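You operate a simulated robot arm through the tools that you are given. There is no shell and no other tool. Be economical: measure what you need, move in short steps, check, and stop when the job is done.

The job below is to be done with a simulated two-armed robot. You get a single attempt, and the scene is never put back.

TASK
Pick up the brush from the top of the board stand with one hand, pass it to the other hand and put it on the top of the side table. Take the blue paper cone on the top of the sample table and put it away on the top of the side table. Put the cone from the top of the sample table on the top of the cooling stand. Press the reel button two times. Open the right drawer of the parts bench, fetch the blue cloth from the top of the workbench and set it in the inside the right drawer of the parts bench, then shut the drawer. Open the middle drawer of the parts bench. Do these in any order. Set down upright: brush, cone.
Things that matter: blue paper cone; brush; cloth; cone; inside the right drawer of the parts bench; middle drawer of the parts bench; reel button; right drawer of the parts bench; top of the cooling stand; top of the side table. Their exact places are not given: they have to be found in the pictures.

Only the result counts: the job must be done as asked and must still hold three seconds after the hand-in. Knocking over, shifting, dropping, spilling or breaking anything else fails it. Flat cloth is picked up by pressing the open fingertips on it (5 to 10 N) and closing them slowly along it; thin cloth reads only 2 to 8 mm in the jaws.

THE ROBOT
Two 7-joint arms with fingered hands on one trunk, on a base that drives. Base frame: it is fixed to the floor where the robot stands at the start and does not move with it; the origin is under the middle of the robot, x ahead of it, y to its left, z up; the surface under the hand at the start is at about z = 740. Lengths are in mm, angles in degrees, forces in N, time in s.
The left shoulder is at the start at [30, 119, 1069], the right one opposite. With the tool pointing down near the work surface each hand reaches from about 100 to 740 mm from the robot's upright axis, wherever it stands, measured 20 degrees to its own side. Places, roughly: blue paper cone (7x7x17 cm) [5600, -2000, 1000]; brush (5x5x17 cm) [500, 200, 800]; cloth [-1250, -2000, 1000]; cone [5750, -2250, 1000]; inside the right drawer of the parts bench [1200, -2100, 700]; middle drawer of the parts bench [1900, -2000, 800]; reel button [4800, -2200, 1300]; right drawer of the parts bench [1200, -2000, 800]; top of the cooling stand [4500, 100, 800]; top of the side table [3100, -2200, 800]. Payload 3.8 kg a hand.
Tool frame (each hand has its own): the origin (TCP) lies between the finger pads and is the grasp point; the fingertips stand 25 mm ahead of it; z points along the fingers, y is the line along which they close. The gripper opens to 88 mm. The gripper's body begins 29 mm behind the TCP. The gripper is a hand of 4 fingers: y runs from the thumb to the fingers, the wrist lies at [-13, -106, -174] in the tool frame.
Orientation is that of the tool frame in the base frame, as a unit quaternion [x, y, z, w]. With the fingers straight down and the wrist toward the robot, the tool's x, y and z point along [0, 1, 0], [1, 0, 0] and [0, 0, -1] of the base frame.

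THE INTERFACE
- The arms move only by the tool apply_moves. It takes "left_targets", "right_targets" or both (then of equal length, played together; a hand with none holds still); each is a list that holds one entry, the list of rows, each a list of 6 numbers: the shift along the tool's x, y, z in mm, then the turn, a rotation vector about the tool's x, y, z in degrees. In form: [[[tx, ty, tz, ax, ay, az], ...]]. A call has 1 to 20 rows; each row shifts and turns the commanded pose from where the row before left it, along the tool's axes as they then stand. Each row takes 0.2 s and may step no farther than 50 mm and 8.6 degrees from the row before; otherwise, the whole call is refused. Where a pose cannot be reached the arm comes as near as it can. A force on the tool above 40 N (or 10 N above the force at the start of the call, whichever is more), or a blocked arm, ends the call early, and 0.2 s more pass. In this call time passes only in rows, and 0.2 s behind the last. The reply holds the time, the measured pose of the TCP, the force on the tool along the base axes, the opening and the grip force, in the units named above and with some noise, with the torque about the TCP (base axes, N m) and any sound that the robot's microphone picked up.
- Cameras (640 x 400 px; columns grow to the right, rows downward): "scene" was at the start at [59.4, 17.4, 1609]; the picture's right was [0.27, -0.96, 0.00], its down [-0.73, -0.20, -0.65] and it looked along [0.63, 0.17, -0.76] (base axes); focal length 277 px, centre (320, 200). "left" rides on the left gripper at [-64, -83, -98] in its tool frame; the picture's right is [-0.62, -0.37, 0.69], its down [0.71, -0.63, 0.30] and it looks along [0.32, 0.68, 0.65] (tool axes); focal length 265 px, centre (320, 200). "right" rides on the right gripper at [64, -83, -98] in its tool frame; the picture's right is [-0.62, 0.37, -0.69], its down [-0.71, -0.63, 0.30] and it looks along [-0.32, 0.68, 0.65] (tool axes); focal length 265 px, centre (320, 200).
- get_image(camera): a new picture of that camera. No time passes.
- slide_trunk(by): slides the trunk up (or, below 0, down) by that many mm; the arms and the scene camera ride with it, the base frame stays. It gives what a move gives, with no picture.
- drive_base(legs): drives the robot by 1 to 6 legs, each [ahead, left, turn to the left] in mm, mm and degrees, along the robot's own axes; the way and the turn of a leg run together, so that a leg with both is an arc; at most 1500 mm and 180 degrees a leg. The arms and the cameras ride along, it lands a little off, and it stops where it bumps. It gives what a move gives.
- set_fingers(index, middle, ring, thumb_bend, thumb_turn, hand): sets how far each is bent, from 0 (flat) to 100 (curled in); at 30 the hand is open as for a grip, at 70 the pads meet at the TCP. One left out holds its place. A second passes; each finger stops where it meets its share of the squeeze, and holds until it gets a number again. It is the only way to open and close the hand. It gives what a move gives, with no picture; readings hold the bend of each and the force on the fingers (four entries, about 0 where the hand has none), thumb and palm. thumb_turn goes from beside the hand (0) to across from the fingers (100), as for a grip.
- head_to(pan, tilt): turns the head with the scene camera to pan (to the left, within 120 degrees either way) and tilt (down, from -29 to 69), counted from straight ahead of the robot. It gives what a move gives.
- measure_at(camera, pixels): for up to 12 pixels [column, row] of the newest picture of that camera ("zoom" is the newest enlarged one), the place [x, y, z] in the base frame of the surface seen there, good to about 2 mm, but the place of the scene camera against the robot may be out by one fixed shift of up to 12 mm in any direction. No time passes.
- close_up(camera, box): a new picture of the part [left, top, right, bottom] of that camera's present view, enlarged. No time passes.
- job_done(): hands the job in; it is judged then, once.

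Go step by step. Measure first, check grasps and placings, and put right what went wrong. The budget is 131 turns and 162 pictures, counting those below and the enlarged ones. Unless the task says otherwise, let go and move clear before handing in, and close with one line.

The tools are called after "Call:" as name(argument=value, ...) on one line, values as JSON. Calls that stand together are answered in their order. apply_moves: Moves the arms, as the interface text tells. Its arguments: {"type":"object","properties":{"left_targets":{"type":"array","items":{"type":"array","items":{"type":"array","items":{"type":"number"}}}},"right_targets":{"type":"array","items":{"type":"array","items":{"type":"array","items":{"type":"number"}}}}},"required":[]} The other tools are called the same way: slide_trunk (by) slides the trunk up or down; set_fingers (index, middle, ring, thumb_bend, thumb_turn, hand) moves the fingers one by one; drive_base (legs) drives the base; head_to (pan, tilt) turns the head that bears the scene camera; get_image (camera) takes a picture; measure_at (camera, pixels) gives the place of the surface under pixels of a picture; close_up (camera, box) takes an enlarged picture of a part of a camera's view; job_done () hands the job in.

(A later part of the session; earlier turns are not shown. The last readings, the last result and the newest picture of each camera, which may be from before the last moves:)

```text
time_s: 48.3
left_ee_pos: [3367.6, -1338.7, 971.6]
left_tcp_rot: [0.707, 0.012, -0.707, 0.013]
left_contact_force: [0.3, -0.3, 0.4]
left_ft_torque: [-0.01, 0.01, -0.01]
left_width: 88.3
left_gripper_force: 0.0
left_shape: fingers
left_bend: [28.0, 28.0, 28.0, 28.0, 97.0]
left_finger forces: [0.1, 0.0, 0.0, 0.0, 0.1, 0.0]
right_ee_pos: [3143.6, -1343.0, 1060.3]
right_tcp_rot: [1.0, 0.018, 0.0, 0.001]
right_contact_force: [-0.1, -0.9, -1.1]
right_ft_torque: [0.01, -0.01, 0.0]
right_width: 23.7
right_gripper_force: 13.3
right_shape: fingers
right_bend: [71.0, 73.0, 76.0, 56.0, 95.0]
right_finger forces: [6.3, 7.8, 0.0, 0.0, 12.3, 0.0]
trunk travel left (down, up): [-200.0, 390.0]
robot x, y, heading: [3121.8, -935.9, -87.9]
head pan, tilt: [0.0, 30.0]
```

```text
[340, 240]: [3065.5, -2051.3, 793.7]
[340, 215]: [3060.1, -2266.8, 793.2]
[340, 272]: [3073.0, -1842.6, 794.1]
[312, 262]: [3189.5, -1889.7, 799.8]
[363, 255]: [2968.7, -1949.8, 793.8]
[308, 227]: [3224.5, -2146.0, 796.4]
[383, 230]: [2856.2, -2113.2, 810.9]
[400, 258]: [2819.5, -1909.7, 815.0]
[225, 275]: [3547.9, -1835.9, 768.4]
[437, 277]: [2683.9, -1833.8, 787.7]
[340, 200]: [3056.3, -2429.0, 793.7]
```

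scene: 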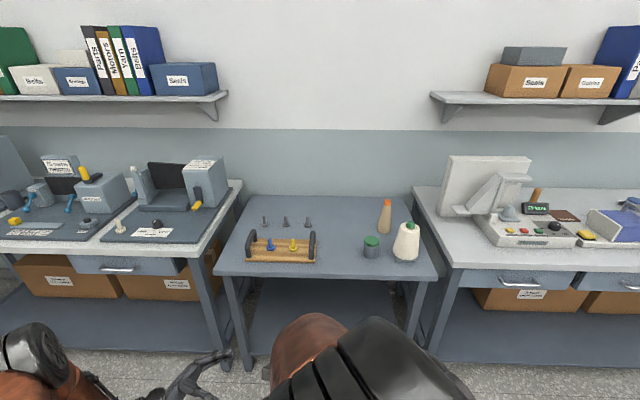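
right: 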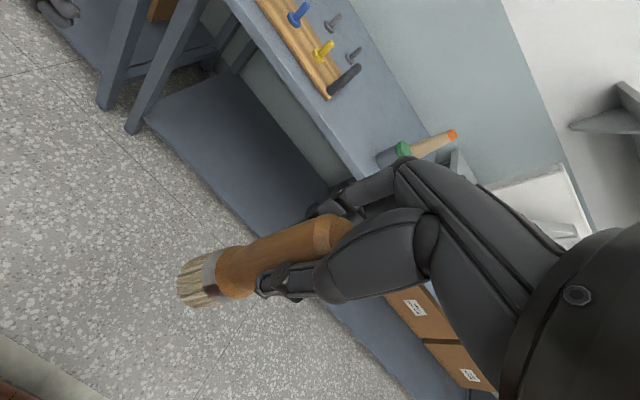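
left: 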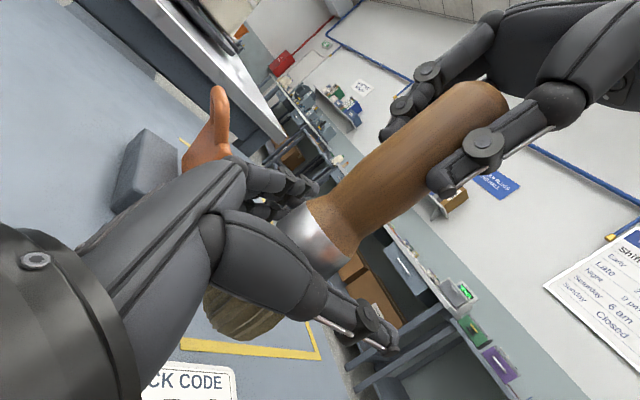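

The table top is at about z 800. The brush goes at about (3085,-2090), leaving room for the blue cone in front. I'll retract the left hand and drive closer.

Call:
apply_moves(left_targets=[[[-10, -33, 0, 0, 0, 0], [-10, -33, 0, 0, 0, 0], [-10, -33, 0, 0, 0, 0]]])

Call:
drive_base(legs=[[0, 90, -2], [500, 0, 0]])

Call:
head_to(pan=0, tilt=50)

Call:
get_image(camera="scene")

Call:
get_image(camera="right")

```text
time_s: 49.1
left_ee_pos: [3364.3, -1240.0, 1003.5]
left_tcp_rot: [0.707, 0.012, -0.707, 0.012]
left_contact_force: [-0.7, 1.2, -0.1]
left_ft_torque: [0.02, -0.01, 0.0]
left_width: 88.2
left_gripper_force: 0.1
left_shape: fingers
left_bend: [28.0, 28.0, 28.0, 28.0, 97.0]
left_finger forces: [0.0, 0.1, 0.0, 0.0, 0.0, 0.1]
right_ee_pos: [3144.6, -1341.5, 1061.5]
right_tcp_rot: [1.0, 0.017, 0.001, -0.001]
right_contact_force: [-0.7, -0.7, -1.0]
right_ft_torque: [-0.01, -0.02, 0.02]
right_width: 23.7
right_gripper_force: 12.9
right_shape: fingers
right_bend: [71.0, 73.0, 76.0, 56.0, 95.0]
right_finger forces: [6.2, 7.8, 0.1, 0.0, 12.4, 0.1]
trunk travel left (down, up): [-200.0, 390.0]
robot x, y, heading: [3121.0, -936.2, -87.9]
head pan, tilt: [0.0, 30.0]
```

```text
time_s: 52.7
left_ee_pos: [3446.9, -1740.0, 1002.8]
left_tcp_rot: [-0.707, -0.004, 0.707, -0.002]
left_contact_force: [0.0, -0.8, 0.6]
left_ft_torque: [0.01, -0.02, -0.02]
left_width: 88.5
left_gripper_force: 0.0
left_shape: fingers
left_bend: [28.0, 28.0, 28.0, 28.0, 97.0]
left_finger forces: [0.1, 0.0, 0.0, 0.0, 0.0, 0.1]
right_ee_pos: [3223.4, -1833.6, 1061.2]
right_tcp_rot: [1.0, 0.003, 0.0, -0.001]
right_contact_force: [0.5, 0.5, -2.5]
right_ft_torque: [0.0, 0.0, -0.01]
right_width: 23.7
right_gripper_force: 14.1
right_shape: fingers
right_bend: [71.0, 73.0, 76.0, 56.0, 95.0]
right_finger forces: [6.4, 7.9, 0.0, 0.0, 12.4, 0.1]
trunk travel left (down, up): [-200.0, 390.0]
robot x, y, heading: [3211.5, -1426.0, -89.7]
head pan, tilt: [0.0, 30.0]
```

```text
time_s: 53.5
left_ee_pos: [3446.0, -1739.0, 1004.0]
left_tcp_rot: [0.707, 0.002, -0.707, 0.002]
left_contact_force: [0.4, -0.2, 0.1]
left_ft_torque: [0.01, -0.01, 0.01]
left_width: 88.2
left_gripper_force: 0.0
left_shape: fingers
left_bend: [28.0, 28.0, 28.0, 28.0, 97.0]
left_finger forces: [0.0, 0.0, 0.0, 0.0, 0.0, 0.1]
right_ee_pos: [3222.7, -1835.2, 1060.2]
right_tcp_rot: [1.0, 0.004, 0.0, 0.0]
right_contact_force: [-0.5, 0.2, -1.3]
right_ft_torque: [-0.03, 0.01, 0.01]
right_width: 23.7
right_gripper_force: 13.0
right_shape: fingers
right_bend: [71.0, 73.0, 76.0, 56.0, 95.0]
right_finger forces: [6.3, 7.8, 0.0, 0.0, 12.4, 0.1]
trunk travel left (down, up): [-200.0, 390.0]
robot x, y, heading: [3214.6, -1426.6, -89.6]
head pan, tilt: [0.0, 50.0]
```

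```text
131 pictures are left
```

scene: 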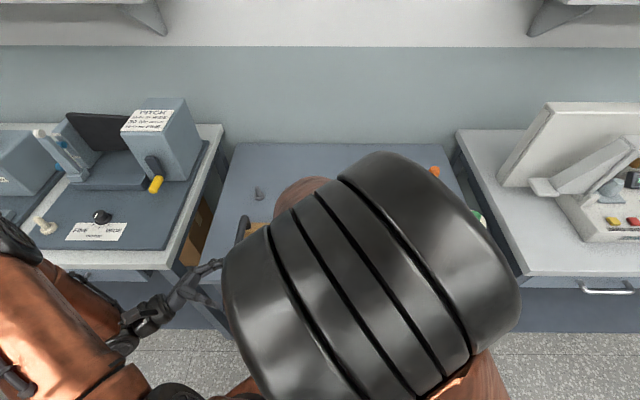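

```text
130 pictures are left
```

right: 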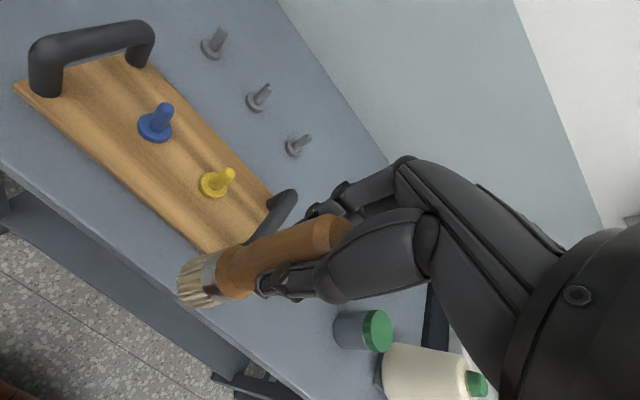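

The arm blocks the scene camera, so I'll measure the brush and its neighbours with the right camera.

Call:
measure_at(camera="right", pixels=[[200, 285], [215, 275], [240, 268], [280, 250], [335, 235], [290, 205], [270, 205], [300, 145], [375, 330], [430, 370], [345, 320], [330, 190]])

```text
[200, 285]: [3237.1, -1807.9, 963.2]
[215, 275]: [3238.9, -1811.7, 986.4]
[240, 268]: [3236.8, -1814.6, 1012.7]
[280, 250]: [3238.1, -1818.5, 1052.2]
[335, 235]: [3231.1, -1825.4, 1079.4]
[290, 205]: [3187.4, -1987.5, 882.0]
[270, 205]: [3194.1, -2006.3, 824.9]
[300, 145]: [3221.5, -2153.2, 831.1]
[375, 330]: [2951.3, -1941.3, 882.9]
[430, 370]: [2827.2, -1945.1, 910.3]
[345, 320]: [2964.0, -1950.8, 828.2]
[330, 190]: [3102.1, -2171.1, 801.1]
```

The target (3080,-2090) is clear. The post is at x 3187 and the cup at x of about 2985. I'll move over it and go down most of the way.

Call:
apply_moves(right_targets=[[[-18, 32, 0, 0, 0, 0], [-18, 32, 0, 0, 0, 0], [-18, 32, 0, 0, 0, 0], [-18, 32, 0, 0, 0, 0], [-18, 32, 0, 0, 0, 0], [-18, 32, 0, 0, 0, 0], [-18, 32, 0, 0, 0, 0], [-17, 31, 0, 0, 0, 0], [0, 0, 30, 0, 0, 0], [0, 0, 30, 0, 0, 0], [0, 0, 25, 0, 0, 0]]])

Call:
get_image(camera="right")

```text
time_s: 55.9
left_ee_pos: [3445.7, -1739.3, 1002.3]
left_tcp_rot: [0.707, 0.003, -0.707, 0.002]
left_contact_force: [0.9, 0.4, 0.6]
left_ft_torque: [-0.03, 0.02, -0.03]
left_width: 88.3
left_gripper_force: 0.0
left_shape: fingers
left_bend: [28.0, 28.0, 28.0, 28.0, 97.0]
left_finger forces: [0.0, 0.0, 0.1, 0.0, 0.1, 0.1]
right_ee_pos: [3082.0, -2090.4, 974.4]
right_tcp_rot: [1.0, 0.004, 0.0, 0.0]
right_contact_force: [-0.7, 0.0, -0.7]
right_ft_torque: [0.01, 0.01, 0.02]
right_width: 24.1
right_gripper_force: 13.2
right_shape: fingers
right_bend: [71.0, 73.0, 76.0, 56.0, 95.0]
right_finger forces: [6.0, 7.9, 0.0, 0.0, 12.5, 0.0]
trunk travel left (down, up): [-200.0, 390.0]
robot x, y, heading: [3215.0, -1429.5, -89.5]
head pan, tilt: [0.0, 50.0]
```

```text
129 pictures are left
```

right: 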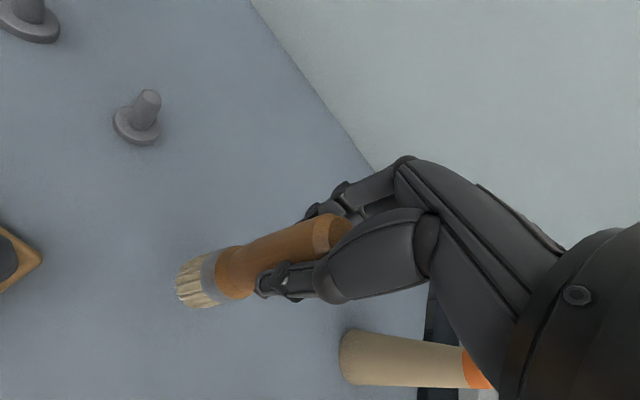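

Call:
apply_moves(right_targets=[[[0, 0, 5, 0, 0, 0], [0, 0, 4, 0, 0, 0], [0, 0, 3, 0, 0, 0], [0, 0, 3, 0, 0, 0], [0, 0, 3, 0, 0, 0]]])

Call:
close_up(camera="right", box=[120, 200, 360, 350])

Call:
measure_at(camera="zoom", pixels=[[170, 270], [185, 250], [150, 260], [120, 200], [230, 170], [300, 160], [400, 120], [250, 120], [550, 90]])

```text
time_s: 57.1
left_ee_pos: [3447.0, -1739.3, 1002.9]
left_tcp_rot: [-0.706, -0.003, 0.708, -0.003]
left_contact_force: [0.2, 0.3, 0.6]
left_ft_torque: [0.02, 0.0, -0.02]
left_width: 88.4
left_gripper_force: 0.1
left_shape: fingers
left_bend: [28.0, 28.0, 28.0, 28.0, 97.0]
left_finger forces: [0.0, 0.1, 0.1, 0.0, 0.1, 0.1]
right_ee_pos: [3083.2, -2089.1, 957.4]
right_tcp_rot: [1.0, 0.003, 0.0, 0.001]
right_contact_force: [-0.8, -0.2, -0.2]
right_ft_torque: [-0.01, 0.02, 0.02]
right_width: 23.7
right_gripper_force: 13.1
right_shape: fingers
right_bend: [71.0, 73.0, 76.0, 56.0, 95.0]
right_finger forces: [6.1, 7.8, 0.1, 0.0, 12.4, 0.0]
trunk travel left (down, up): [-200.0, 390.0]
robot x, y, heading: [3211.1, -1428.8, -89.6]
head pan, tilt: [0.0, 50.0]
```

```text
2.67 times, centred on (240, 275) of right
```

zoom: 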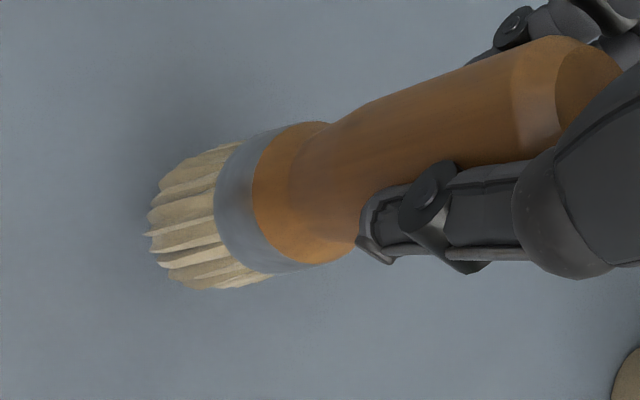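

```text
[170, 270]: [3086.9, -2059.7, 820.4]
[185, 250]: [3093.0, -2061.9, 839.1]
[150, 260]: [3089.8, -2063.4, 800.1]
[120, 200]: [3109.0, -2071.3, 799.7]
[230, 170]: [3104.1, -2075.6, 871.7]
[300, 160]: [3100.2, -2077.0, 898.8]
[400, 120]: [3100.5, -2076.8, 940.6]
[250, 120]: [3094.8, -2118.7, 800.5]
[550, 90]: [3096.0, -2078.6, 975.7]
```

Call:
apply_moves(right_targets=[[[0, 0, 2, 0, 0, 0], [0, 0, 2, 0, 0, 0], [0, 0, 2, 0, 0, 0]]])

```text
time_s: 57.9
left_ee_pos: [3446.8, -1739.4, 1002.8]
left_tcp_rot: [-0.707, -0.003, 0.707, -0.002]
left_contact_force: [-0.1, -0.7, 0.5]
left_ft_torque: [-0.04, -0.05, 0.01]
left_width: 88.0
left_gripper_force: 0.0
left_shape: fingers
left_bend: [28.0, 28.0, 28.0, 28.0, 97.0]
left_finger forces: [0.0, 0.0, 0.1, 0.0, 0.0, 0.0]
right_ee_pos: [3082.3, -2088.8, 951.7]
right_tcp_rot: [1.0, 0.003, 0.0, -0.001]
right_contact_force: [0.5, -0.6, -0.2]
right_ft_torque: [-0.01, 0.02, -0.01]
right_width: 23.9
right_gripper_force: 13.9
right_shape: fingers
right_bend: [71.0, 73.0, 76.0, 56.0, 95.0]
right_finger forces: [6.0, 7.9, 0.0, 0.1, 12.9, 0.0]
trunk travel left (down, up): [-200.0, 390.0]
robot x, y, heading: [3210.6, -1430.3, -89.5]
head pan, tilt: [0.0, 50.0]
```

Call:
apply_moves(right_targets=[[[0, 0, 2, 0, 0, 0], [0, 0, 2, 0, 0, 0]]])

Call:
close_up(camera="right", box=[120, 200, 360, 350])

```text
time_s: 58.5
left_ee_pos: [3447.3, -1737.5, 1003.7]
left_tcp_rot: [-0.707, -0.002, 0.708, -0.003]
left_contact_force: [0.0, -0.2, -0.1]
left_ft_torque: [0.03, 0.02, -0.01]
left_width: 88.4
left_gripper_force: 0.0
left_shape: fingers
left_bend: [28.0, 28.0, 28.0, 28.0, 97.0]
left_finger forces: [0.1, 0.1, 0.1, 0.1, 0.0, 0.0]
right_ee_pos: [3083.5, -2089.9, 949.5]
right_tcp_rot: [1.0, 0.003, 0.0, 0.003]
right_contact_force: [0.4, 1.0, 15.1]
right_ft_torque: [0.19, -0.05, 0.01]
right_width: 24.0
right_gripper_force: 14.8
right_shape: fingers
right_bend: [71.0, 74.0, 76.0, 56.0, 95.0]
right_finger forces: [6.0, 8.5, 0.0, 0.0, 15.4, 0.0]
trunk travel left (down, up): [-200.0, 390.0]
robot x, y, heading: [3212.0, -1425.2, -89.6]
head pan, tilt: [0.0, 50.0]
```

```text
2.67 times, centred on (240, 275) of right
```

zoom: 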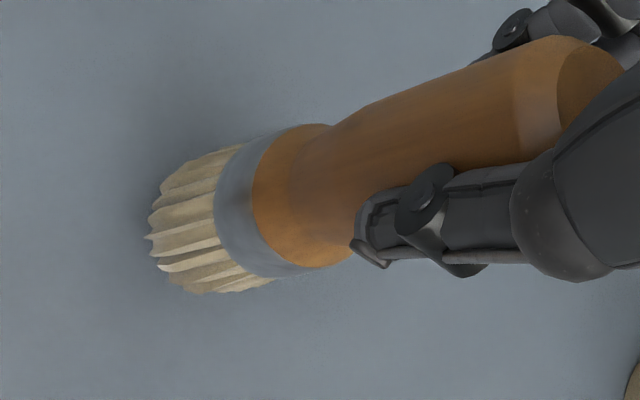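

The brush is on the table with 15 N of contact. I'll back off 1 mm and open gradually.

Call:
apply_moves(right_targets=[[[0, 0, -1.5, 0, 0, 0]]])

Call:
set_fingers(hand="right", index=52, middle=52, ring=52, thumb_bend=50)

Call:
set_fingers(hand="right", index=28, middle=28, ring=28, thumb_bend=28)

Call:
get_image(camera="right")

```text
time_s: 58.9
left_ee_pos: [3446.7, -1737.8, 1003.2]
left_tcp_rot: [-0.707, -0.001, 0.707, -0.003]
left_contact_force: [0.4, -0.4, 0.3]
left_ft_torque: [0.01, -0.02, -0.03]
left_width: 88.3
left_gripper_force: 0.1
left_shape: fingers
left_bend: [28.0, 28.0, 28.0, 28.0, 97.0]
left_finger forces: [0.0, 0.0, 0.0, 0.0, 0.0, 0.1]
right_ee_pos: [3083.1, -2089.6, 949.6]
right_tcp_rot: [1.0, 0.004, 0.0, 0.001]
right_contact_force: [0.5, 0.1, 14.2]
right_ft_torque: [0.13, -0.05, 0.01]
right_width: 23.7
right_gripper_force: 14.9
right_shape: fingers
right_bend: [71.0, 74.0, 76.0, 56.0, 95.0]
right_finger forces: [6.4, 8.7, 0.0, 0.0, 15.6, 0.0]
trunk travel left (down, up): [-200.0, 390.0]
robot x, y, heading: [3210.2, -1430.6, -89.6]
head pan, tilt: [0.0, 50.0]
```

```text
time_s: 59.9
left_ee_pos: [3446.5, -1738.6, 1001.9]
left_tcp_rot: [-0.707, -0.002, 0.707, -0.002]
left_contact_force: [-0.2, -0.7, 0.0]
left_ft_torque: [0.01, -0.05, 0.0]
left_width: 88.4
left_gripper_force: 0.1
left_shape: fingers
left_bend: [28.0, 28.0, 28.0, 28.0, 97.0]
left_finger forces: [0.0, 0.0, 0.1, 0.0, 0.1, 0.0]
right_ee_pos: [3083.6, -2090.2, 947.9]
right_tcp_rot: [1.0, 0.004, 0.0, -0.001]
right_contact_force: [0.4, 0.3, 1.0]
right_ft_torque: [-0.04, -0.03, -0.01]
right_width: 39.5
right_gripper_force: 0.0
right_shape: fingers
right_bend: [52.0, 52.0, 52.0, 50.0, 97.0]
right_finger forces: [0.0, 0.1, 0.1, 0.0, 0.1, 0.0]
trunk travel left (down, up): [-200.0, 390.0]
robot x, y, heading: [3211.1, -1429.0, -89.9]
head pan, tilt: [0.0, 50.0]
```

```text
time_s: 60.9
left_ee_pos: [3446.4, -1739.3, 1002.8]
left_tcp_rot: [0.707, 0.003, -0.707, 0.002]
left_contact_force: [0.8, -0.5, 0.1]
left_ft_torque: [0.01, 0.0, -0.03]
left_width: 88.5
left_gripper_force: 0.1
left_shape: fingers
left_bend: [28.0, 28.0, 28.0, 28.0, 97.0]
left_finger forces: [0.0, 0.0, 0.1, 0.0, 0.0, 0.0]
right_ee_pos: [3082.5, -2090.7, 948.0]
right_tcp_rot: [1.0, 0.003, 0.0, 0.0]
right_contact_force: [-0.4, -0.1, 0.7]
right_ft_torque: [0.04, 0.02, 0.01]
right_width: 88.5
right_gripper_force: 0.0
right_shape: fingers
right_bend: [28.0, 28.0, 28.0, 28.0, 97.0]
right_finger forces: [0.1, 0.0, 0.0, 0.0, 0.1, 0.0]
trunk travel left (down, up): [-200.0, 390.0]
robot x, y, heading: [3213.4, -1428.4, -89.4]
head pan, tilt: [0.0, 50.0]
```

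```text
126 pictures are left
```

right: 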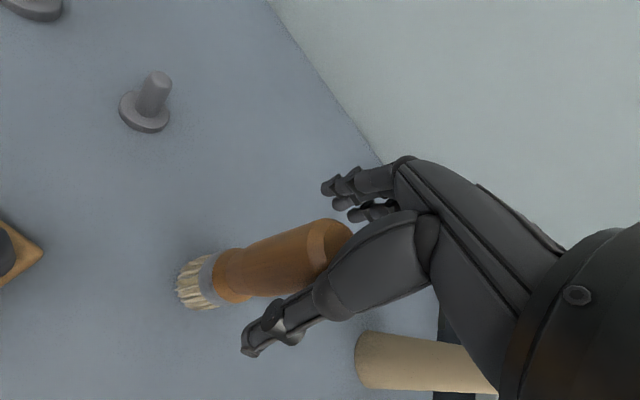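

The brush stands on its own. I'll raise the hand clear, back off and drive toward the sample table.

Call:
apply_moves(right_targets=[[[0, 0, -40, 0, 0, 0], [0, 0, -45, 0, 0, 0], [0, 0, -45, 0, 0, 0], [0, 0, -30, 0, 0, 0], [-5, -45, 0, 0, 0, 0], [-5, -45, 0, 0, 0, 0], [-5, -45, 0, 0, 0, 0], [-5, -45, 0, 0, 0, 0], [-5, -45, 0, 0, 0, 0], [-5, -45, 0, 0, 0, 0]]])

Call:
drive_base(legs=[[-480, 0, 0], [0, 1200, 0], [0, 1250, 0]])

Call:
head_to(pan=0, tilt=30)

Call:
get_image(camera="scene")

```text
time_s: 63.1
left_ee_pos: [3447.1, -1737.8, 1002.4]
left_tcp_rot: [0.707, 0.002, -0.707, 0.003]
left_contact_force: [0.2, 0.0, 0.4]
left_ft_torque: [0.0, 0.02, 0.0]
left_width: 88.4
left_gripper_force: 0.0
left_shape: fingers
left_bend: [28.0, 28.0, 28.0, 28.0, 97.0]
left_finger forces: [0.0, 0.0, 0.0, 0.1, 0.1, 0.0]
right_ee_pos: [3048.2, -1817.5, 1106.9]
right_tcp_rot: [1.0, 0.003, -0.001, 0.0]
right_contact_force: [-0.3, 1.1, -0.5]
right_ft_torque: [0.02, -0.04, -0.01]
right_width: 88.4
right_gripper_force: 0.0
right_shape: fingers
right_bend: [28.0, 28.0, 28.0, 28.0, 97.0]
right_finger forces: [0.0, 0.0, 0.0, 0.0, 0.0, 0.0]
trunk travel left (down, up): [-200.0, 390.0]
robot x, y, heading: [3214.2, -1427.4, -89.7]
head pan, tilt: [0.0, 50.0]
```

```text
time_s: 77.5
left_ee_pos: [5880.4, -1250.3, 1002.9]
left_tcp_rot: [0.707, 0.0, -0.707, -0.001]
left_contact_force: [-0.9, -0.5, 0.0]
left_ft_torque: [0.01, -0.02, 0.0]
left_width: 88.4
left_gripper_force: 0.1
left_shape: fingers
left_bend: [28.0, 28.0, 28.0, 28.0, 97.0]
left_finger forces: [0.0, 0.0, 0.1, 0.0, 0.0, 0.1]
right_ee_pos: [5482.3, -1329.2, 1106.3]
right_tcp_rot: [1.0, 0.0, 0.0, 0.0]
right_contact_force: [-0.8, 0.8, 0.6]
right_ft_torque: [0.02, 0.02, 0.01]
right_width: 88.3
right_gripper_force: 0.1
right_shape: fingers
right_bend: [28.0, 28.0, 28.0, 28.0, 97.0]
right_finger forces: [0.0, 0.0, 0.1, 0.0, 0.0, 0.0]
trunk travel left (down, up): [-200.0, 390.0]
robot x, y, heading: [5646.5, -937.6, -89.9]
head pan, tilt: [0.0, 50.0]
```

```text
time_s: 78.3
left_ee_pos: [5882.3, -1249.2, 1002.5]
left_tcp_rot: [0.707, -0.001, -0.707, 0.0]
left_contact_force: [0.5, -0.1, -0.4]
left_ft_torque: [0.01, 0.0, 0.04]
left_width: 88.5
left_gripper_force: 0.1
left_shape: fingers
left_bend: [28.0, 28.0, 28.0, 28.0, 97.0]
left_finger forces: [0.1, 0.0, 0.0, 0.0, 0.0, 0.0]
right_ee_pos: [5482.3, -1328.4, 1106.2]
right_tcp_rot: [1.0, 0.0, 0.001, 0.001]
right_contact_force: [-0.7, -1.5, 0.5]
right_ft_torque: [0.05, 0.03, 0.0]
right_width: 88.2
right_gripper_force: 0.0
right_shape: fingers
right_bend: [28.0, 28.0, 28.0, 28.0, 97.0]
right_finger forces: [0.1, 0.1, 0.1, 0.0, 0.0, 0.0]
trunk travel left (down, up): [-200.0, 390.0]
robot x, y, heading: [5646.0, -937.0, -90.1]
head pan, tilt: [0.0, 30.0]
```

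```text
125 pictures are left
```

scene: 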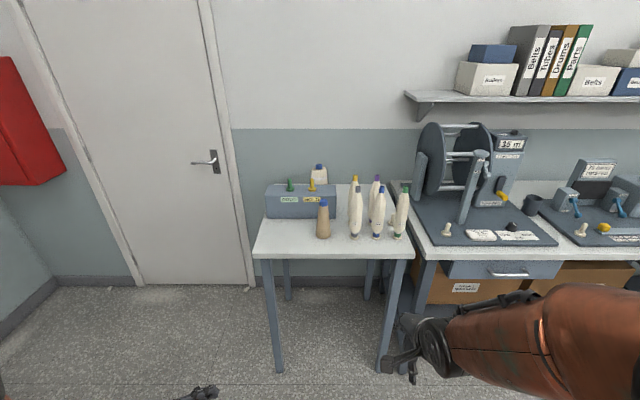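

Call:
close_up(camera="scene", box=[245, 150, 425, 265])

Call:
measure_at(camera="zoom", pixels=[[275, 190], [278, 300], [400, 140], [468, 140], [475, 305], [395, 300], [555, 140], [550, 290], [160, 125], [275, 60], [100, 340], [330, 150]])

Call:
close_up(camera="scene", box=[390, 110, 590, 260])

```text
3.48 times, centred on (335, 208) of scene
```

zoom: 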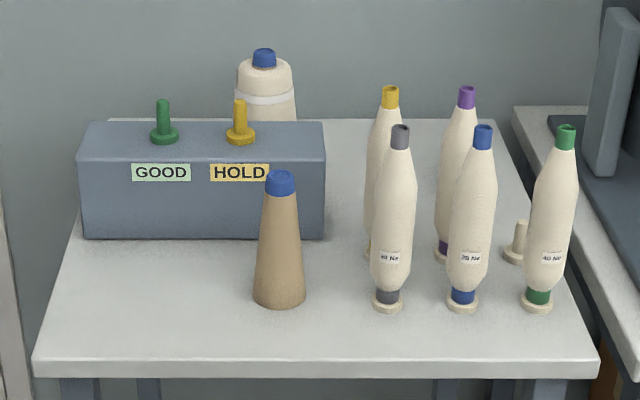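

```text
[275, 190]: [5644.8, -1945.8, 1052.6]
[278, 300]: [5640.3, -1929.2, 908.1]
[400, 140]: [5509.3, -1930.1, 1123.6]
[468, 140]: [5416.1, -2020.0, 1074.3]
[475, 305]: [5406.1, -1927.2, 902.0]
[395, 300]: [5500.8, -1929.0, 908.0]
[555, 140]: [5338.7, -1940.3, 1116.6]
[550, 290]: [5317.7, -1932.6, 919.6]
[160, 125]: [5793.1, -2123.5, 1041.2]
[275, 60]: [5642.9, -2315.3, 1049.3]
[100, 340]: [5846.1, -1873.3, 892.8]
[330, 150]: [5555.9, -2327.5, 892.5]
```

```text
2.67 times, centred on (490, 185) of scene
```

zoom: 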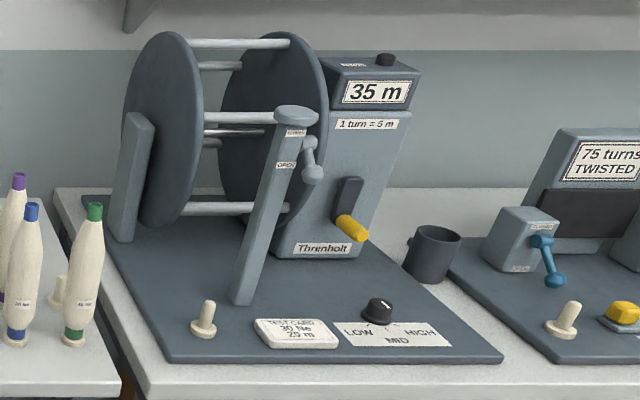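

The blue paper cone is at (5643,-1955). The white blue-capped cone is behind the box at about (5643,-2330), too deep to reach from the front. The reel button is the black knob on the "35 m" box. I'll check the space on the table's left side.

Call:
measure_at(camera="scene", pixels=[[130, 285], [45, 290], [20, 330], [20, 120], [160, 340], [255, 258], [415, 258], [268, 195], [62, 150], [335, 205]])

Call:
measure_at(camera="zoom", pixels=[[385, 58], [350, 60], [405, 66], [375, 95], [340, 195], [60, 290]])

```text
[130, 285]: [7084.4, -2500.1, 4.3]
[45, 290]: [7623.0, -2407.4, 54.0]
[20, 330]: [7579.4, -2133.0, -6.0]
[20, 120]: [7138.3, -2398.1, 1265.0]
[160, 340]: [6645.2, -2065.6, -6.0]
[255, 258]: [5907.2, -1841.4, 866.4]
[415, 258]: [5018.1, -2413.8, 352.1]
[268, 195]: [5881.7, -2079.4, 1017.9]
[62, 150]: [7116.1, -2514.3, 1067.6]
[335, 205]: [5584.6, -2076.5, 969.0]
```

```text
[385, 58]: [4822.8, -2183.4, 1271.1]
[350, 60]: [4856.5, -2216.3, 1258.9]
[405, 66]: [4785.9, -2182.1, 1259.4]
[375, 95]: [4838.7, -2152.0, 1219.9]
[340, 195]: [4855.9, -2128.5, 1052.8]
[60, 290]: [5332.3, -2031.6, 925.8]
```

There is free space left of the table (x 5920 to 7500). I'll point the left hand down, raise the trunk 120 mm and drive round to face -X, where both cones are within reach.

Call:
apply_moves(left_targets=[[[0, 0, 0, 0, 8.18, 0], [0, 0, 0, 0, 8.18, 0], [0, 0, 0, 0, 8.18, 0], [0, 0, 0, 0, 8.18, 0], [0, 0, 0, 0, 8.18, 0], [0, 0, 0, 0, 8.18, 0], [0, 0, 0, 0, 8.18, 0], [0, 0, 0, 0, 8.18, 0], [0, 0, 0, 0, 8.18, 0], [0, 0, 0, 0, 8.18, 0], [0, 0, 0, 0, 8.2, 0], [-20, 20, -30, 0, 0, 0], [-20, 20, -30, 0, 0, 0], [-20, 20, -30, 0, 0, 0]]])

Call:
slide_trunk(by=120)

Call:
drive_base(legs=[[0, 750, 0], [0, 0, -90], [0, 1000, 0]])

Call:
head_to(pan=0, tilt=40)

Call:
get_image(camera="scene")

Call:
get_image(camera="left")

Call:
get_image(camera="right")

```text
time_s: 81.3
left_ee_pos: [5851.7, -1358.1, 1086.0]
left_tcp_rot: [1.0, 0.0, 0.001, 0.0]
left_contact_force: [-1.1, -0.2, -0.5]
left_ft_torque: [0.02, -0.02, 0.0]
left_width: 88.4
left_gripper_force: 0.0
left_shape: fingers
left_bend: [28.0, 28.0, 28.0, 28.0, 97.0]
left_finger forces: [0.1, 0.0, 0.0, 0.0, 0.1, 0.0]
left hand out of reach, approached as far as the arm can: row 8, 9, 10, 11
right_ee_pos: [5481.4, -1328.6, 1106.7]
right_tcp_rot: [1.0, 0.0, 0.001, -0.001]
right_contact_force: [0.2, -0.2, -0.7]
right_ft_torque: [0.0, -0.01, 0.01]
right_width: 88.4
right_gripper_force: 0.1
right_shape: fingers
right_bend: [28.0, 28.0, 28.0, 28.0, 97.0]
right_finger forces: [0.0, 0.1, 0.0, 0.0, 0.0, 0.1]
trunk travel left (down, up): [-200.0, 390.0]
robot x, y, heading: [5646.7, -936.6, -89.9]
head pan, tilt: [0.0, 30.0]
```

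```text
time_s: 82.8
left_ee_pos: [5852.9, -1359.0, 1205.8]
left_tcp_rot: [1.0, -0.001, 0.0, 0.0]
left_contact_force: [0.8, 0.0, 0.0]
left_ft_torque: [0.01, 0.0, 0.02]
left_width: 88.5
left_gripper_force: 0.0
left_shape: fingers
left_bend: [28.0, 28.0, 28.0, 28.0, 97.0]
left_finger forces: [0.1, 0.1, 0.0, 0.0, 0.0, 0.1]
right_ee_pos: [5481.9, -1328.5, 1225.8]
right_tcp_rot: [1.0, 0.0, -0.001, 0.001]
right_contact_force: [0.1, 0.7, 0.1]
right_ft_torque: [0.01, 0.01, 0.01]
right_width: 88.4
right_gripper_force: 0.0
right_shape: fingers
right_bend: [28.0, 28.0, 28.0, 28.0, 97.0]
right_finger forces: [0.1, 0.1, 0.0, 0.0, 0.0, 0.0]
trunk travel left (down, up): [-320.0, 270.0]
robot x, y, heading: [5648.6, -938.7, -90.1]
head pan, tilt: [0.0, 30.0]
```

```text
time_s: 95.4
left_ee_pos: [5949.3, -2120.6, 1206.1]
left_tcp_rot: [-0.699, 0.715, 0.001, 0.0]
left_contact_force: [-0.7, 0.6, 0.3]
left_ft_torque: [0.02, 0.0, 0.0]
left_width: 88.7
left_gripper_force: 0.1
left_shape: fingers
left_bend: [28.0, 28.0, 28.0, 28.0, 97.0]
left_finger forces: [0.1, 0.0, 0.0, 0.0, 0.0, 0.1]
right_ee_pos: [5986.4, -1750.3, 1227.6]
right_tcp_rot: [-0.699, 0.715, 0.0, 0.0]
right_contact_force: [0.3, -0.3, -0.6]
right_ft_torque: [0.0, 0.0, 0.02]
right_width: 88.5
right_gripper_force: 0.0
right_shape: fingers
right_bend: [28.0, 28.0, 28.0, 28.0, 97.0]
right_finger forces: [0.0, 0.1, 0.0, 0.0, 0.1, 0.0]
trunk travel left (down, up): [-320.0, 270.0]
robot x, y, heading: [6376.9, -1925.4, 179.0]
head pan, tilt: [0.0, 30.0]
```

```text
time_s: 96.1
left_ee_pos: [5948.8, -2120.4, 1204.5]
left_tcp_rot: [-0.7, 0.714, 0.0, 0.0]
left_contact_force: [-0.3, -0.1, 0.7]
left_ft_torque: [-0.01, 0.0, 0.03]
left_width: 88.3
left_gripper_force: 0.1
left_shape: fingers
left_bend: [28.0, 28.0, 28.0, 28.0, 97.0]
left_finger forces: [0.0, 0.1, 0.0, 0.0, 0.0, 0.0]
right_ee_pos: [5987.1, -1750.3, 1227.6]
right_tcp_rot: [-0.7, 0.714, 0.0, 0.0]
right_contact_force: [0.4, 0.4, 1.4]
right_ft_torque: [-0.02, -0.03, -0.02]
right_width: 88.3
right_gripper_force: 0.1
right_shape: fingers
right_bend: [28.0, 28.0, 28.0, 28.0, 97.0]
right_finger forces: [0.1, 0.0, 0.0, 0.1, 0.0, 0.0]
trunk travel left (down, up): [-320.0, 270.0]
robot x, y, heading: [6374.0, -1927.2, 178.4]
head pan, tilt: [0.0, 40.0]
```

```text
122 pictures are left
```

scene: 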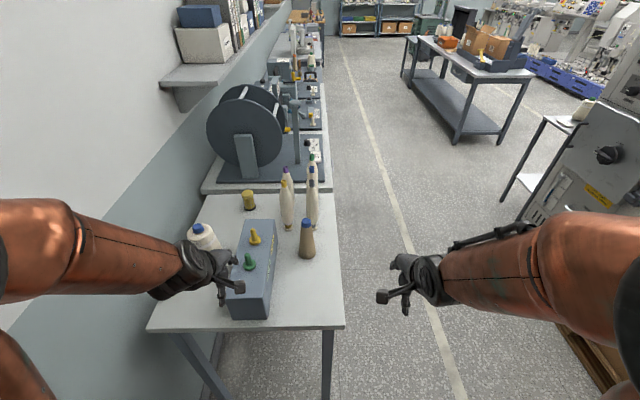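

```text
121 pictures are left
```

left: 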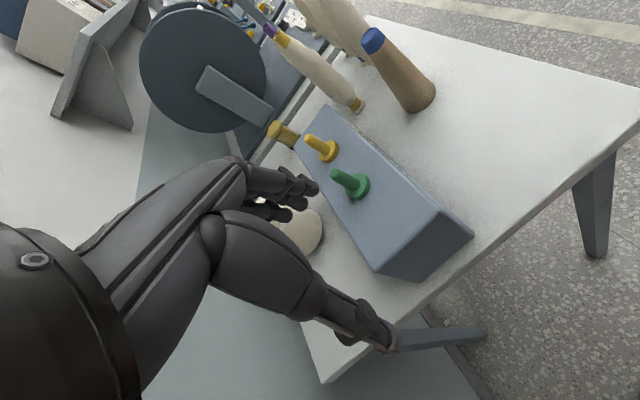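

```text
120 pictures are left
```

right: 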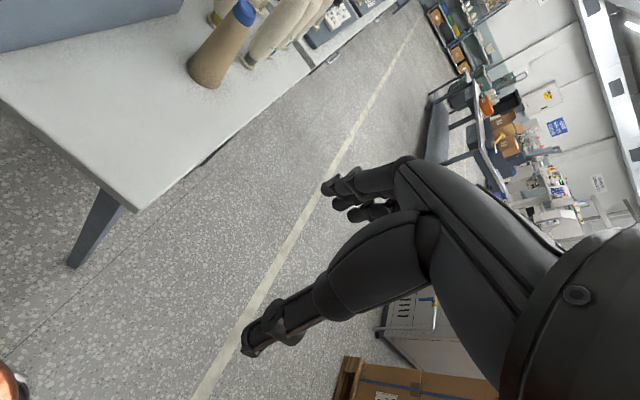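

Both cones are in view: the white one at (203,237) and the blue paper cone at (307,238). I'll measure them.

Call:
measure_at(camera="scene", pixels=[[198, 228], [210, 240], [306, 222], [307, 240], [306, 256], [248, 208], [286, 228], [238, 222], [232, 318], [150, 325], [345, 325], [270, 222]])

Call:
measure_at(camera="right", pixels=[[243, 12], [225, 40], [208, 70], [230, 85], [265, 55]])

Call:
measure_at(camera="left", pixels=[[303, 232], [372, 40], [400, 75], [425, 95], [280, 135], [340, 130], [460, 235]])

```text
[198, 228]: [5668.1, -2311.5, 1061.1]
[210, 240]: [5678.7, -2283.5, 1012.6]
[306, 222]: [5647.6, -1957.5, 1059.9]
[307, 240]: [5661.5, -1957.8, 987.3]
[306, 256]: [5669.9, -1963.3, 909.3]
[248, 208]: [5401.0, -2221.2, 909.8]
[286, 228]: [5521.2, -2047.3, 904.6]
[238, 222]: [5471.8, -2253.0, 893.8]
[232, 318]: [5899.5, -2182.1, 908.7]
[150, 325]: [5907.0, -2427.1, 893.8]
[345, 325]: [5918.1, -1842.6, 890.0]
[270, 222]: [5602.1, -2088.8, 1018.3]
```

```text
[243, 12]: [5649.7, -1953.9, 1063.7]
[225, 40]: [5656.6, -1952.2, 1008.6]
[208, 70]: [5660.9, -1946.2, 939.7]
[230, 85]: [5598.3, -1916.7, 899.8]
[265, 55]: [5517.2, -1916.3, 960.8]
```

```text
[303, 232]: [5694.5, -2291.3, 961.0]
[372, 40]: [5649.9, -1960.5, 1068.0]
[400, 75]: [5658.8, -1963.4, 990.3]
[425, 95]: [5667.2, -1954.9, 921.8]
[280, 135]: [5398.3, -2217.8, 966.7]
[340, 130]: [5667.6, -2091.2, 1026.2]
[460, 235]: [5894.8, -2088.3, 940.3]
```

Call:
measure_at(camera="scene", pixels=[[60, 240], [40, 210], [10, 250], [10, 370], [150, 260], [100, 150], [60, 320], [620, 350], [240, 265], [238, 240]])

```text
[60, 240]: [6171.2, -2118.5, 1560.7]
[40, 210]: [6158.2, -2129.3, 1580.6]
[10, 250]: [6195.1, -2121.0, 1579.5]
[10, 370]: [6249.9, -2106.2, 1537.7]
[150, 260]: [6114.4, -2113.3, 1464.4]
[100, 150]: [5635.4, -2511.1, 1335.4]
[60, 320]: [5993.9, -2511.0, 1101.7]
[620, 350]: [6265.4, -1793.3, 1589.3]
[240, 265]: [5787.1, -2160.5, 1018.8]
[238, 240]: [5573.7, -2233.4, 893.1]
```

The elbows ride high and clear of the wall (y -2511). I'll position the base so both cones are reachable.

Call:
drive_base(legs=[[0, 0, 1.6], [0, 180, 0], [60, 0, 0]])

Call:
get_image(camera="left")

Call:
get_image(camera="right")

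Call:
get_image(camera="scene")

```text
time_s: 98.5
left_ee_pos: [5896.0, -2314.1, 1206.3]
left_tcp_rot: [0.71, -0.704, 0.001, -0.001]
left_contact_force: [-0.8, -0.4, -0.5]
left_ft_torque: [0.0, 0.02, 0.01]
left_width: 88.6
left_gripper_force: 0.1
left_shape: fingers
left_bend: [28.0, 28.0, 28.0, 28.0, 97.0]
left_finger forces: [0.0, 0.0, 0.1, 0.1, 0.0, 0.0]
right_ee_pos: [5923.4, -1942.6, 1226.7]
right_tcp_rot: [0.711, -0.703, 0.0, -0.001]
right_contact_force: [0.7, 0.2, 0.2]
right_ft_torque: [-0.03, 0.01, 0.01]
right_width: 88.4
right_gripper_force: 0.0
right_shape: fingers
right_bend: [28.0, 28.0, 28.0, 28.0, 97.0]
right_finger forces: [0.0, 0.0, 0.1, 0.0, 0.0, 0.0]
trunk travel left (down, up): [-320.0, 270.0]
robot x, y, heading: [6315.0, -2106.1, -179.3]
head pan, tilt: [0.0, 40.0]
```

```text
119 pictures are left
```

left: 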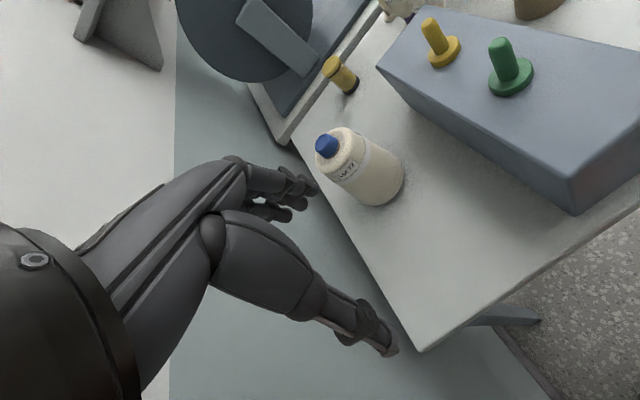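

```text
118 pictures are left
```

right: 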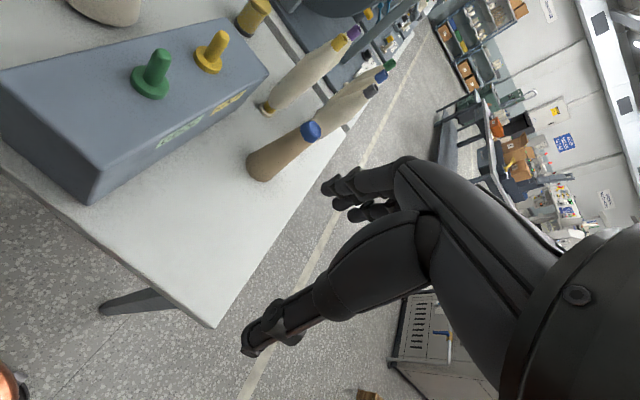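

```text
117 pictures are left
```

scene: 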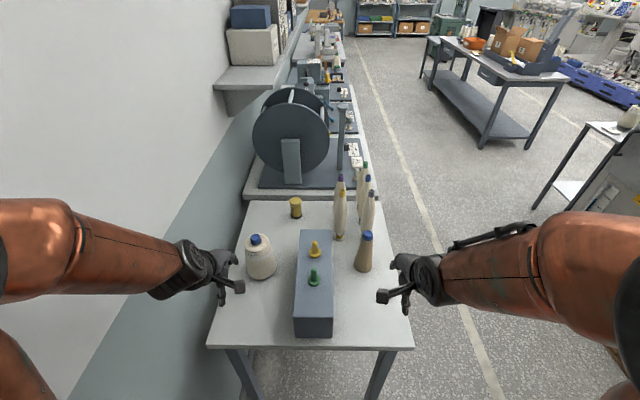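

Call:
close_up(camera="left", box=[280, 110, 440, 210])

Call:
measure_at(camera="zoom", pixels=[[185, 140], [215, 120], [280, 75], [240, 240], [320, 210], [190, 215], [330, 110], [280, 300], [380, 370], [480, 190], [300, 240], [440, 280]])

Call:
close_up(camera="right", box=[200, 90, 360, 190])

Call:
measure_at(camera="zoom", pixels=[[445, 155], [410, 190], [350, 250], [270, 310], [220, 300], [320, 350]])

```text
4.00 times, centred on (360, 160) of left
```

zoom: 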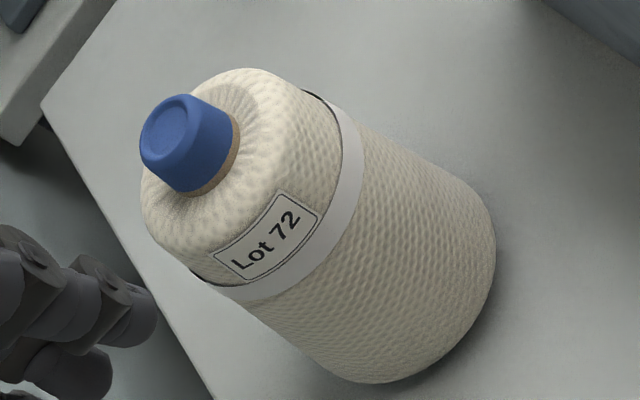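

```text
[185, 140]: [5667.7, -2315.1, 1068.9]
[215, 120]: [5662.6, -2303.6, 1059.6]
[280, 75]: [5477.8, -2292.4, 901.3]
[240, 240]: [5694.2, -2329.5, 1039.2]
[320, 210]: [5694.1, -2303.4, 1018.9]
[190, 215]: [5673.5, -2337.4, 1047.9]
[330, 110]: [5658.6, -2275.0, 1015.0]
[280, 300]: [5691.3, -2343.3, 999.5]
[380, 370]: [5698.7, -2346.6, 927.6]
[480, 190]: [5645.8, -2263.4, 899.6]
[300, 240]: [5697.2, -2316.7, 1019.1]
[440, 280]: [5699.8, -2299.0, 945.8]
```

```text
4.00 times, centred on (280, 140) of right
```

zoom: 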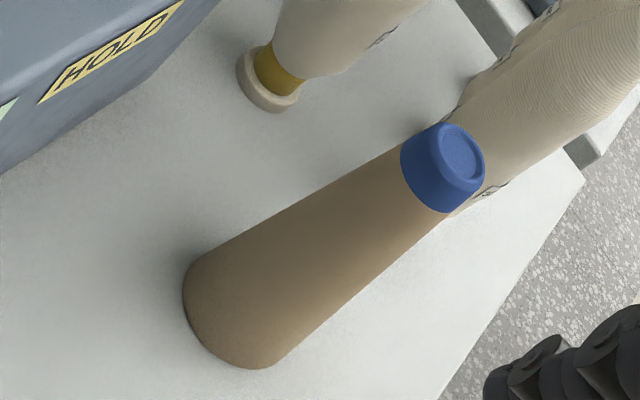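

```text
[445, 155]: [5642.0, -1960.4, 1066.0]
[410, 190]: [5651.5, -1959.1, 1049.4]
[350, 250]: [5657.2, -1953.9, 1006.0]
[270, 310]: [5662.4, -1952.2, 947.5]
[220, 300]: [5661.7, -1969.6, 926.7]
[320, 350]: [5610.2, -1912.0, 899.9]
```

The cone body is about 75 mm across just under its shoulder, with the cap top at z 1070. The blue paper cone top is also at 1070. I'll open the left hand wider and hover both hands above their cones.

Call:
set_fingers(hand="left", index=20, middle=20, ring=20, thumb_bend=20)

Call:
apply_moves(left_targets=[[[-0.3, 33.7, 0, 0, 0, 0], [-0.3, 33.7, 0, 0, 0, 0], [-0.3, 33.7, 0, 0, 0, 0], [-0.3, 33.7, 0, 0, 0, 0], [-0.3, 33.7, 0, 0, 0, 0], [-0.3, 33.7, 0, 0, 0, 0], [-0.3, 33.7, 0, 0, 0, 0], [0, 0, 30, 0, 0, 0], [0, 0, 30, 0, 0, 0], [0, 0, 25, 0, 0, 0]]], right_targets=[[[1.9, 40, 0, 0, 0, 0], [1.9, 40, 0, 0, 0, 0], [1.9, 40, 0, 0, 0, 0], [1.9, 40, 0, 0, 0, 0], [1.9, 40, 0, 0, 0, 0], [1.9, 40, 0, 0, 0, 0], [1.9, 40, 0, 0, 0, 0], [0, 0, 35, 0, 0, 0], [0, 0, 35, 0, 0, 0], [0, 0, 35, 0, 0, 0]]])

Call:
get_image(camera="left")

Call:
get_image(camera="right")

Call:
get_image(camera="scene")

```text
time_s: 99.5
left_ee_pos: [5897.9, -2312.8, 1205.3]
left_tcp_rot: [0.71, -0.705, 0.0, -0.001]
left_contact_force: [0.3, -0.7, 0.4]
left_ft_torque: [0.0, 0.01, 0.02]
left_width: 103.7
left_gripper_force: 0.1
left_shape: fingers
left_bend: [20.0, 20.0, 20.0, 20.0, 97.0]
left_finger forces: [0.1, 0.1, 0.0, 0.1, 0.0, 0.0]
right_ee_pos: [5924.4, -1942.9, 1227.6]
right_tcp_rot: [0.71, -0.704, 0.0, 0.0]
right_contact_force: [-0.5, 0.7, 0.8]
right_ft_torque: [0.02, 0.01, 0.01]
right_width: 88.4
right_gripper_force: 0.0
right_shape: fingers
right_bend: [28.0, 28.0, 28.0, 28.0, 97.0]
right_finger forces: [0.1, 0.0, 0.1, 0.1, 0.0, 0.0]
trunk travel left (down, up): [-320.0, 270.0]
robot x, y, heading: [6316.1, -2104.0, -179.3]
head pan, tilt: [0.0, 40.0]
```

```text
time_s: 101.8
left_ee_pos: [5660.5, -2312.5, 1119.1]
left_tcp_rot: [0.711, -0.703, 0.001, -0.001]
left_contact_force: [0.2, 0.6, -0.6]
left_ft_torque: [0.01, 0.01, -0.01]
left_width: 103.4
left_gripper_force: 0.0
left_shape: fingers
left_bend: [20.0, 20.0, 20.0, 20.0, 97.0]
left_finger forces: [0.0, 0.0, 0.0, 0.1, 0.0, 0.0]
right_ee_pos: [5643.7, -1957.7, 1122.1]
right_tcp_rot: [0.711, -0.703, 0.0, 0.0]
right_contact_force: [1.0, 0.5, 0.3]
right_ft_torque: [0.01, 0.0, -0.02]
right_width: 88.5
right_gripper_force: 0.0
right_shape: fingers
right_bend: [28.0, 28.0, 28.0, 28.0, 97.0]
right_finger forces: [0.0, 0.0, 0.1, 0.0, 0.0, 0.0]
trunk travel left (down, up): [-320.0, 270.0]
robot x, y, heading: [6319.1, -2107.2, -179.4]
head pan, tilt: [0.0, 40.0]
```

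```text
114 pictures are left
```

left: 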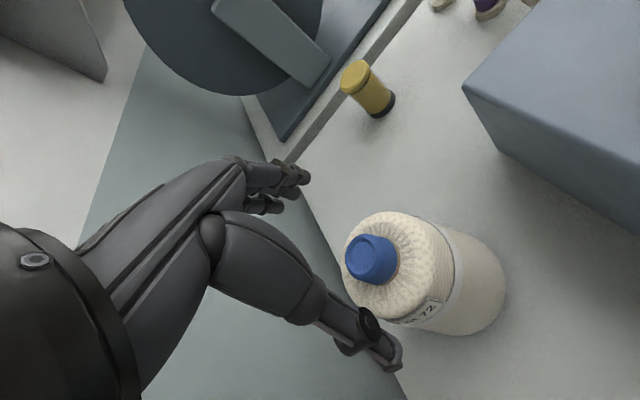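

```text
113 pictures are left
```

right: 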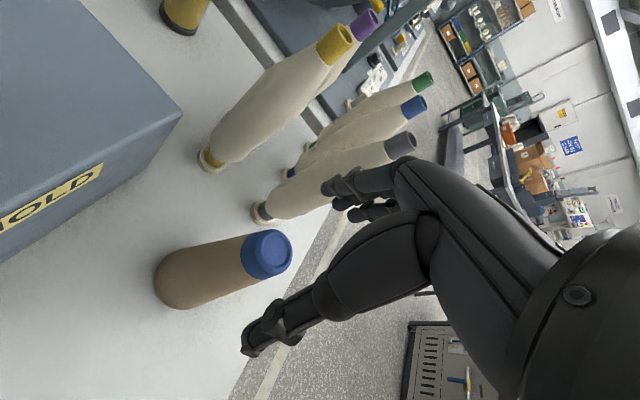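

```text
112 pictures are left
```

scene: 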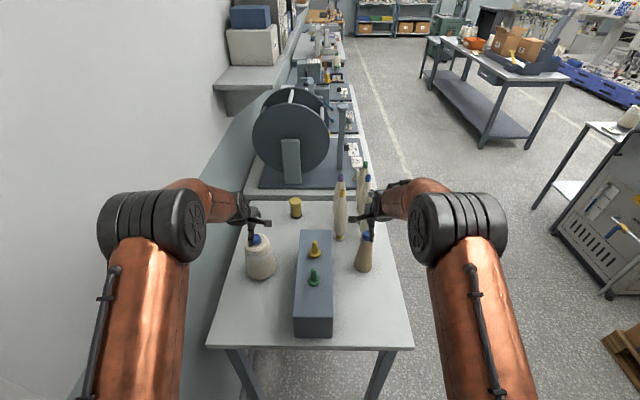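

Call:
set_fingers(hand="right", index=40, middle=40, ring=40, thumb_bend=35)

Call:
get_image(camera="right")

Call:
measure_at(camera="right", pixels=[[270, 253], [262, 265], [200, 280], [402, 145], [370, 155], [300, 185], [360, 180], [390, 185], [375, 170], [420, 172]])

Call:
measure_at(camera="left", pixels=[[370, 255], [390, 260], [372, 282], [430, 230], [385, 215], [350, 290], [480, 320], [300, 175], [395, 350], [280, 180]])

```text
time_s: 102.8
left_ee_pos: [5662.1, -2312.2, 1121.6]
left_tcp_rot: [0.711, -0.703, 0.001, -0.001]
left_contact_force: [0.2, -0.4, -0.4]
left_ft_torque: [0.01, -0.01, 0.01]
left_width: 103.2
left_gripper_force: 0.1
left_shape: fingers
left_bend: [20.0, 20.0, 20.0, 20.0, 97.0]
left_finger forces: [0.0, 0.0, 0.1, 0.0, 0.0, 0.0]
right_ee_pos: [5645.0, -1959.6, 1121.9]
right_tcp_rot: [0.711, -0.704, 0.0, 0.0]
right_contact_force: [-0.3, -0.3, -0.8]
right_ft_torque: [0.04, 0.02, 0.02]
right_width: 69.5
right_gripper_force: 0.0
right_shape: fingers
right_bend: [40.0, 40.0, 40.0, 35.0, 97.0]
right_finger forces: [0.0, 0.1, 0.1, 0.0, 0.0, 0.0]
trunk travel left (down, up): [-320.0, 270.0]
robot x, y, heading: [6315.6, -2103.4, -179.6]
head pan, tilt: [0.0, 40.0]
```

```text
111 pictures are left
```

right: 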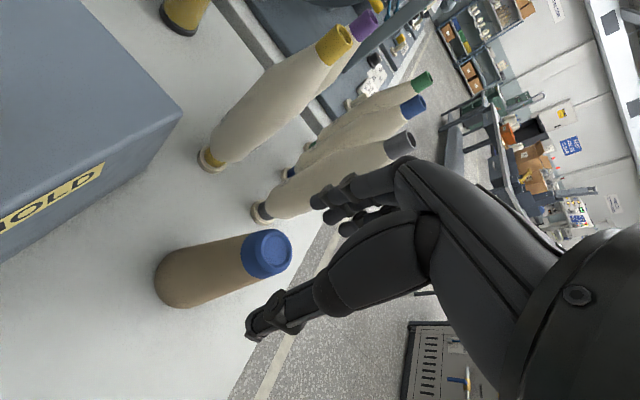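

```text
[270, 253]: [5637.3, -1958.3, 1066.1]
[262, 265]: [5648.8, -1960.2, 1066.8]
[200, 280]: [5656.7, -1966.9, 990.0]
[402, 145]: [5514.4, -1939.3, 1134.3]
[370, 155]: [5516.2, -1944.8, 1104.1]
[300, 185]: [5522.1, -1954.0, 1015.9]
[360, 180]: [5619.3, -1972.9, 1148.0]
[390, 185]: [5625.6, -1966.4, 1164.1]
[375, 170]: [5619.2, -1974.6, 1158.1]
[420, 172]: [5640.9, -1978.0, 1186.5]
```

```text
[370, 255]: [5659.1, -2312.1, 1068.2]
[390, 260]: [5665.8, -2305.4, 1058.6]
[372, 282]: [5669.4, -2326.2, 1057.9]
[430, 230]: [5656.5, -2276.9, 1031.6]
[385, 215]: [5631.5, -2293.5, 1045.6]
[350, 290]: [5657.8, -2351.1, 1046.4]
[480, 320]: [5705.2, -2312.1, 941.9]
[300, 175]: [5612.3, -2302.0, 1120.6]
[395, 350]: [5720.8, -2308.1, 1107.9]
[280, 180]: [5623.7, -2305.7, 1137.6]
```

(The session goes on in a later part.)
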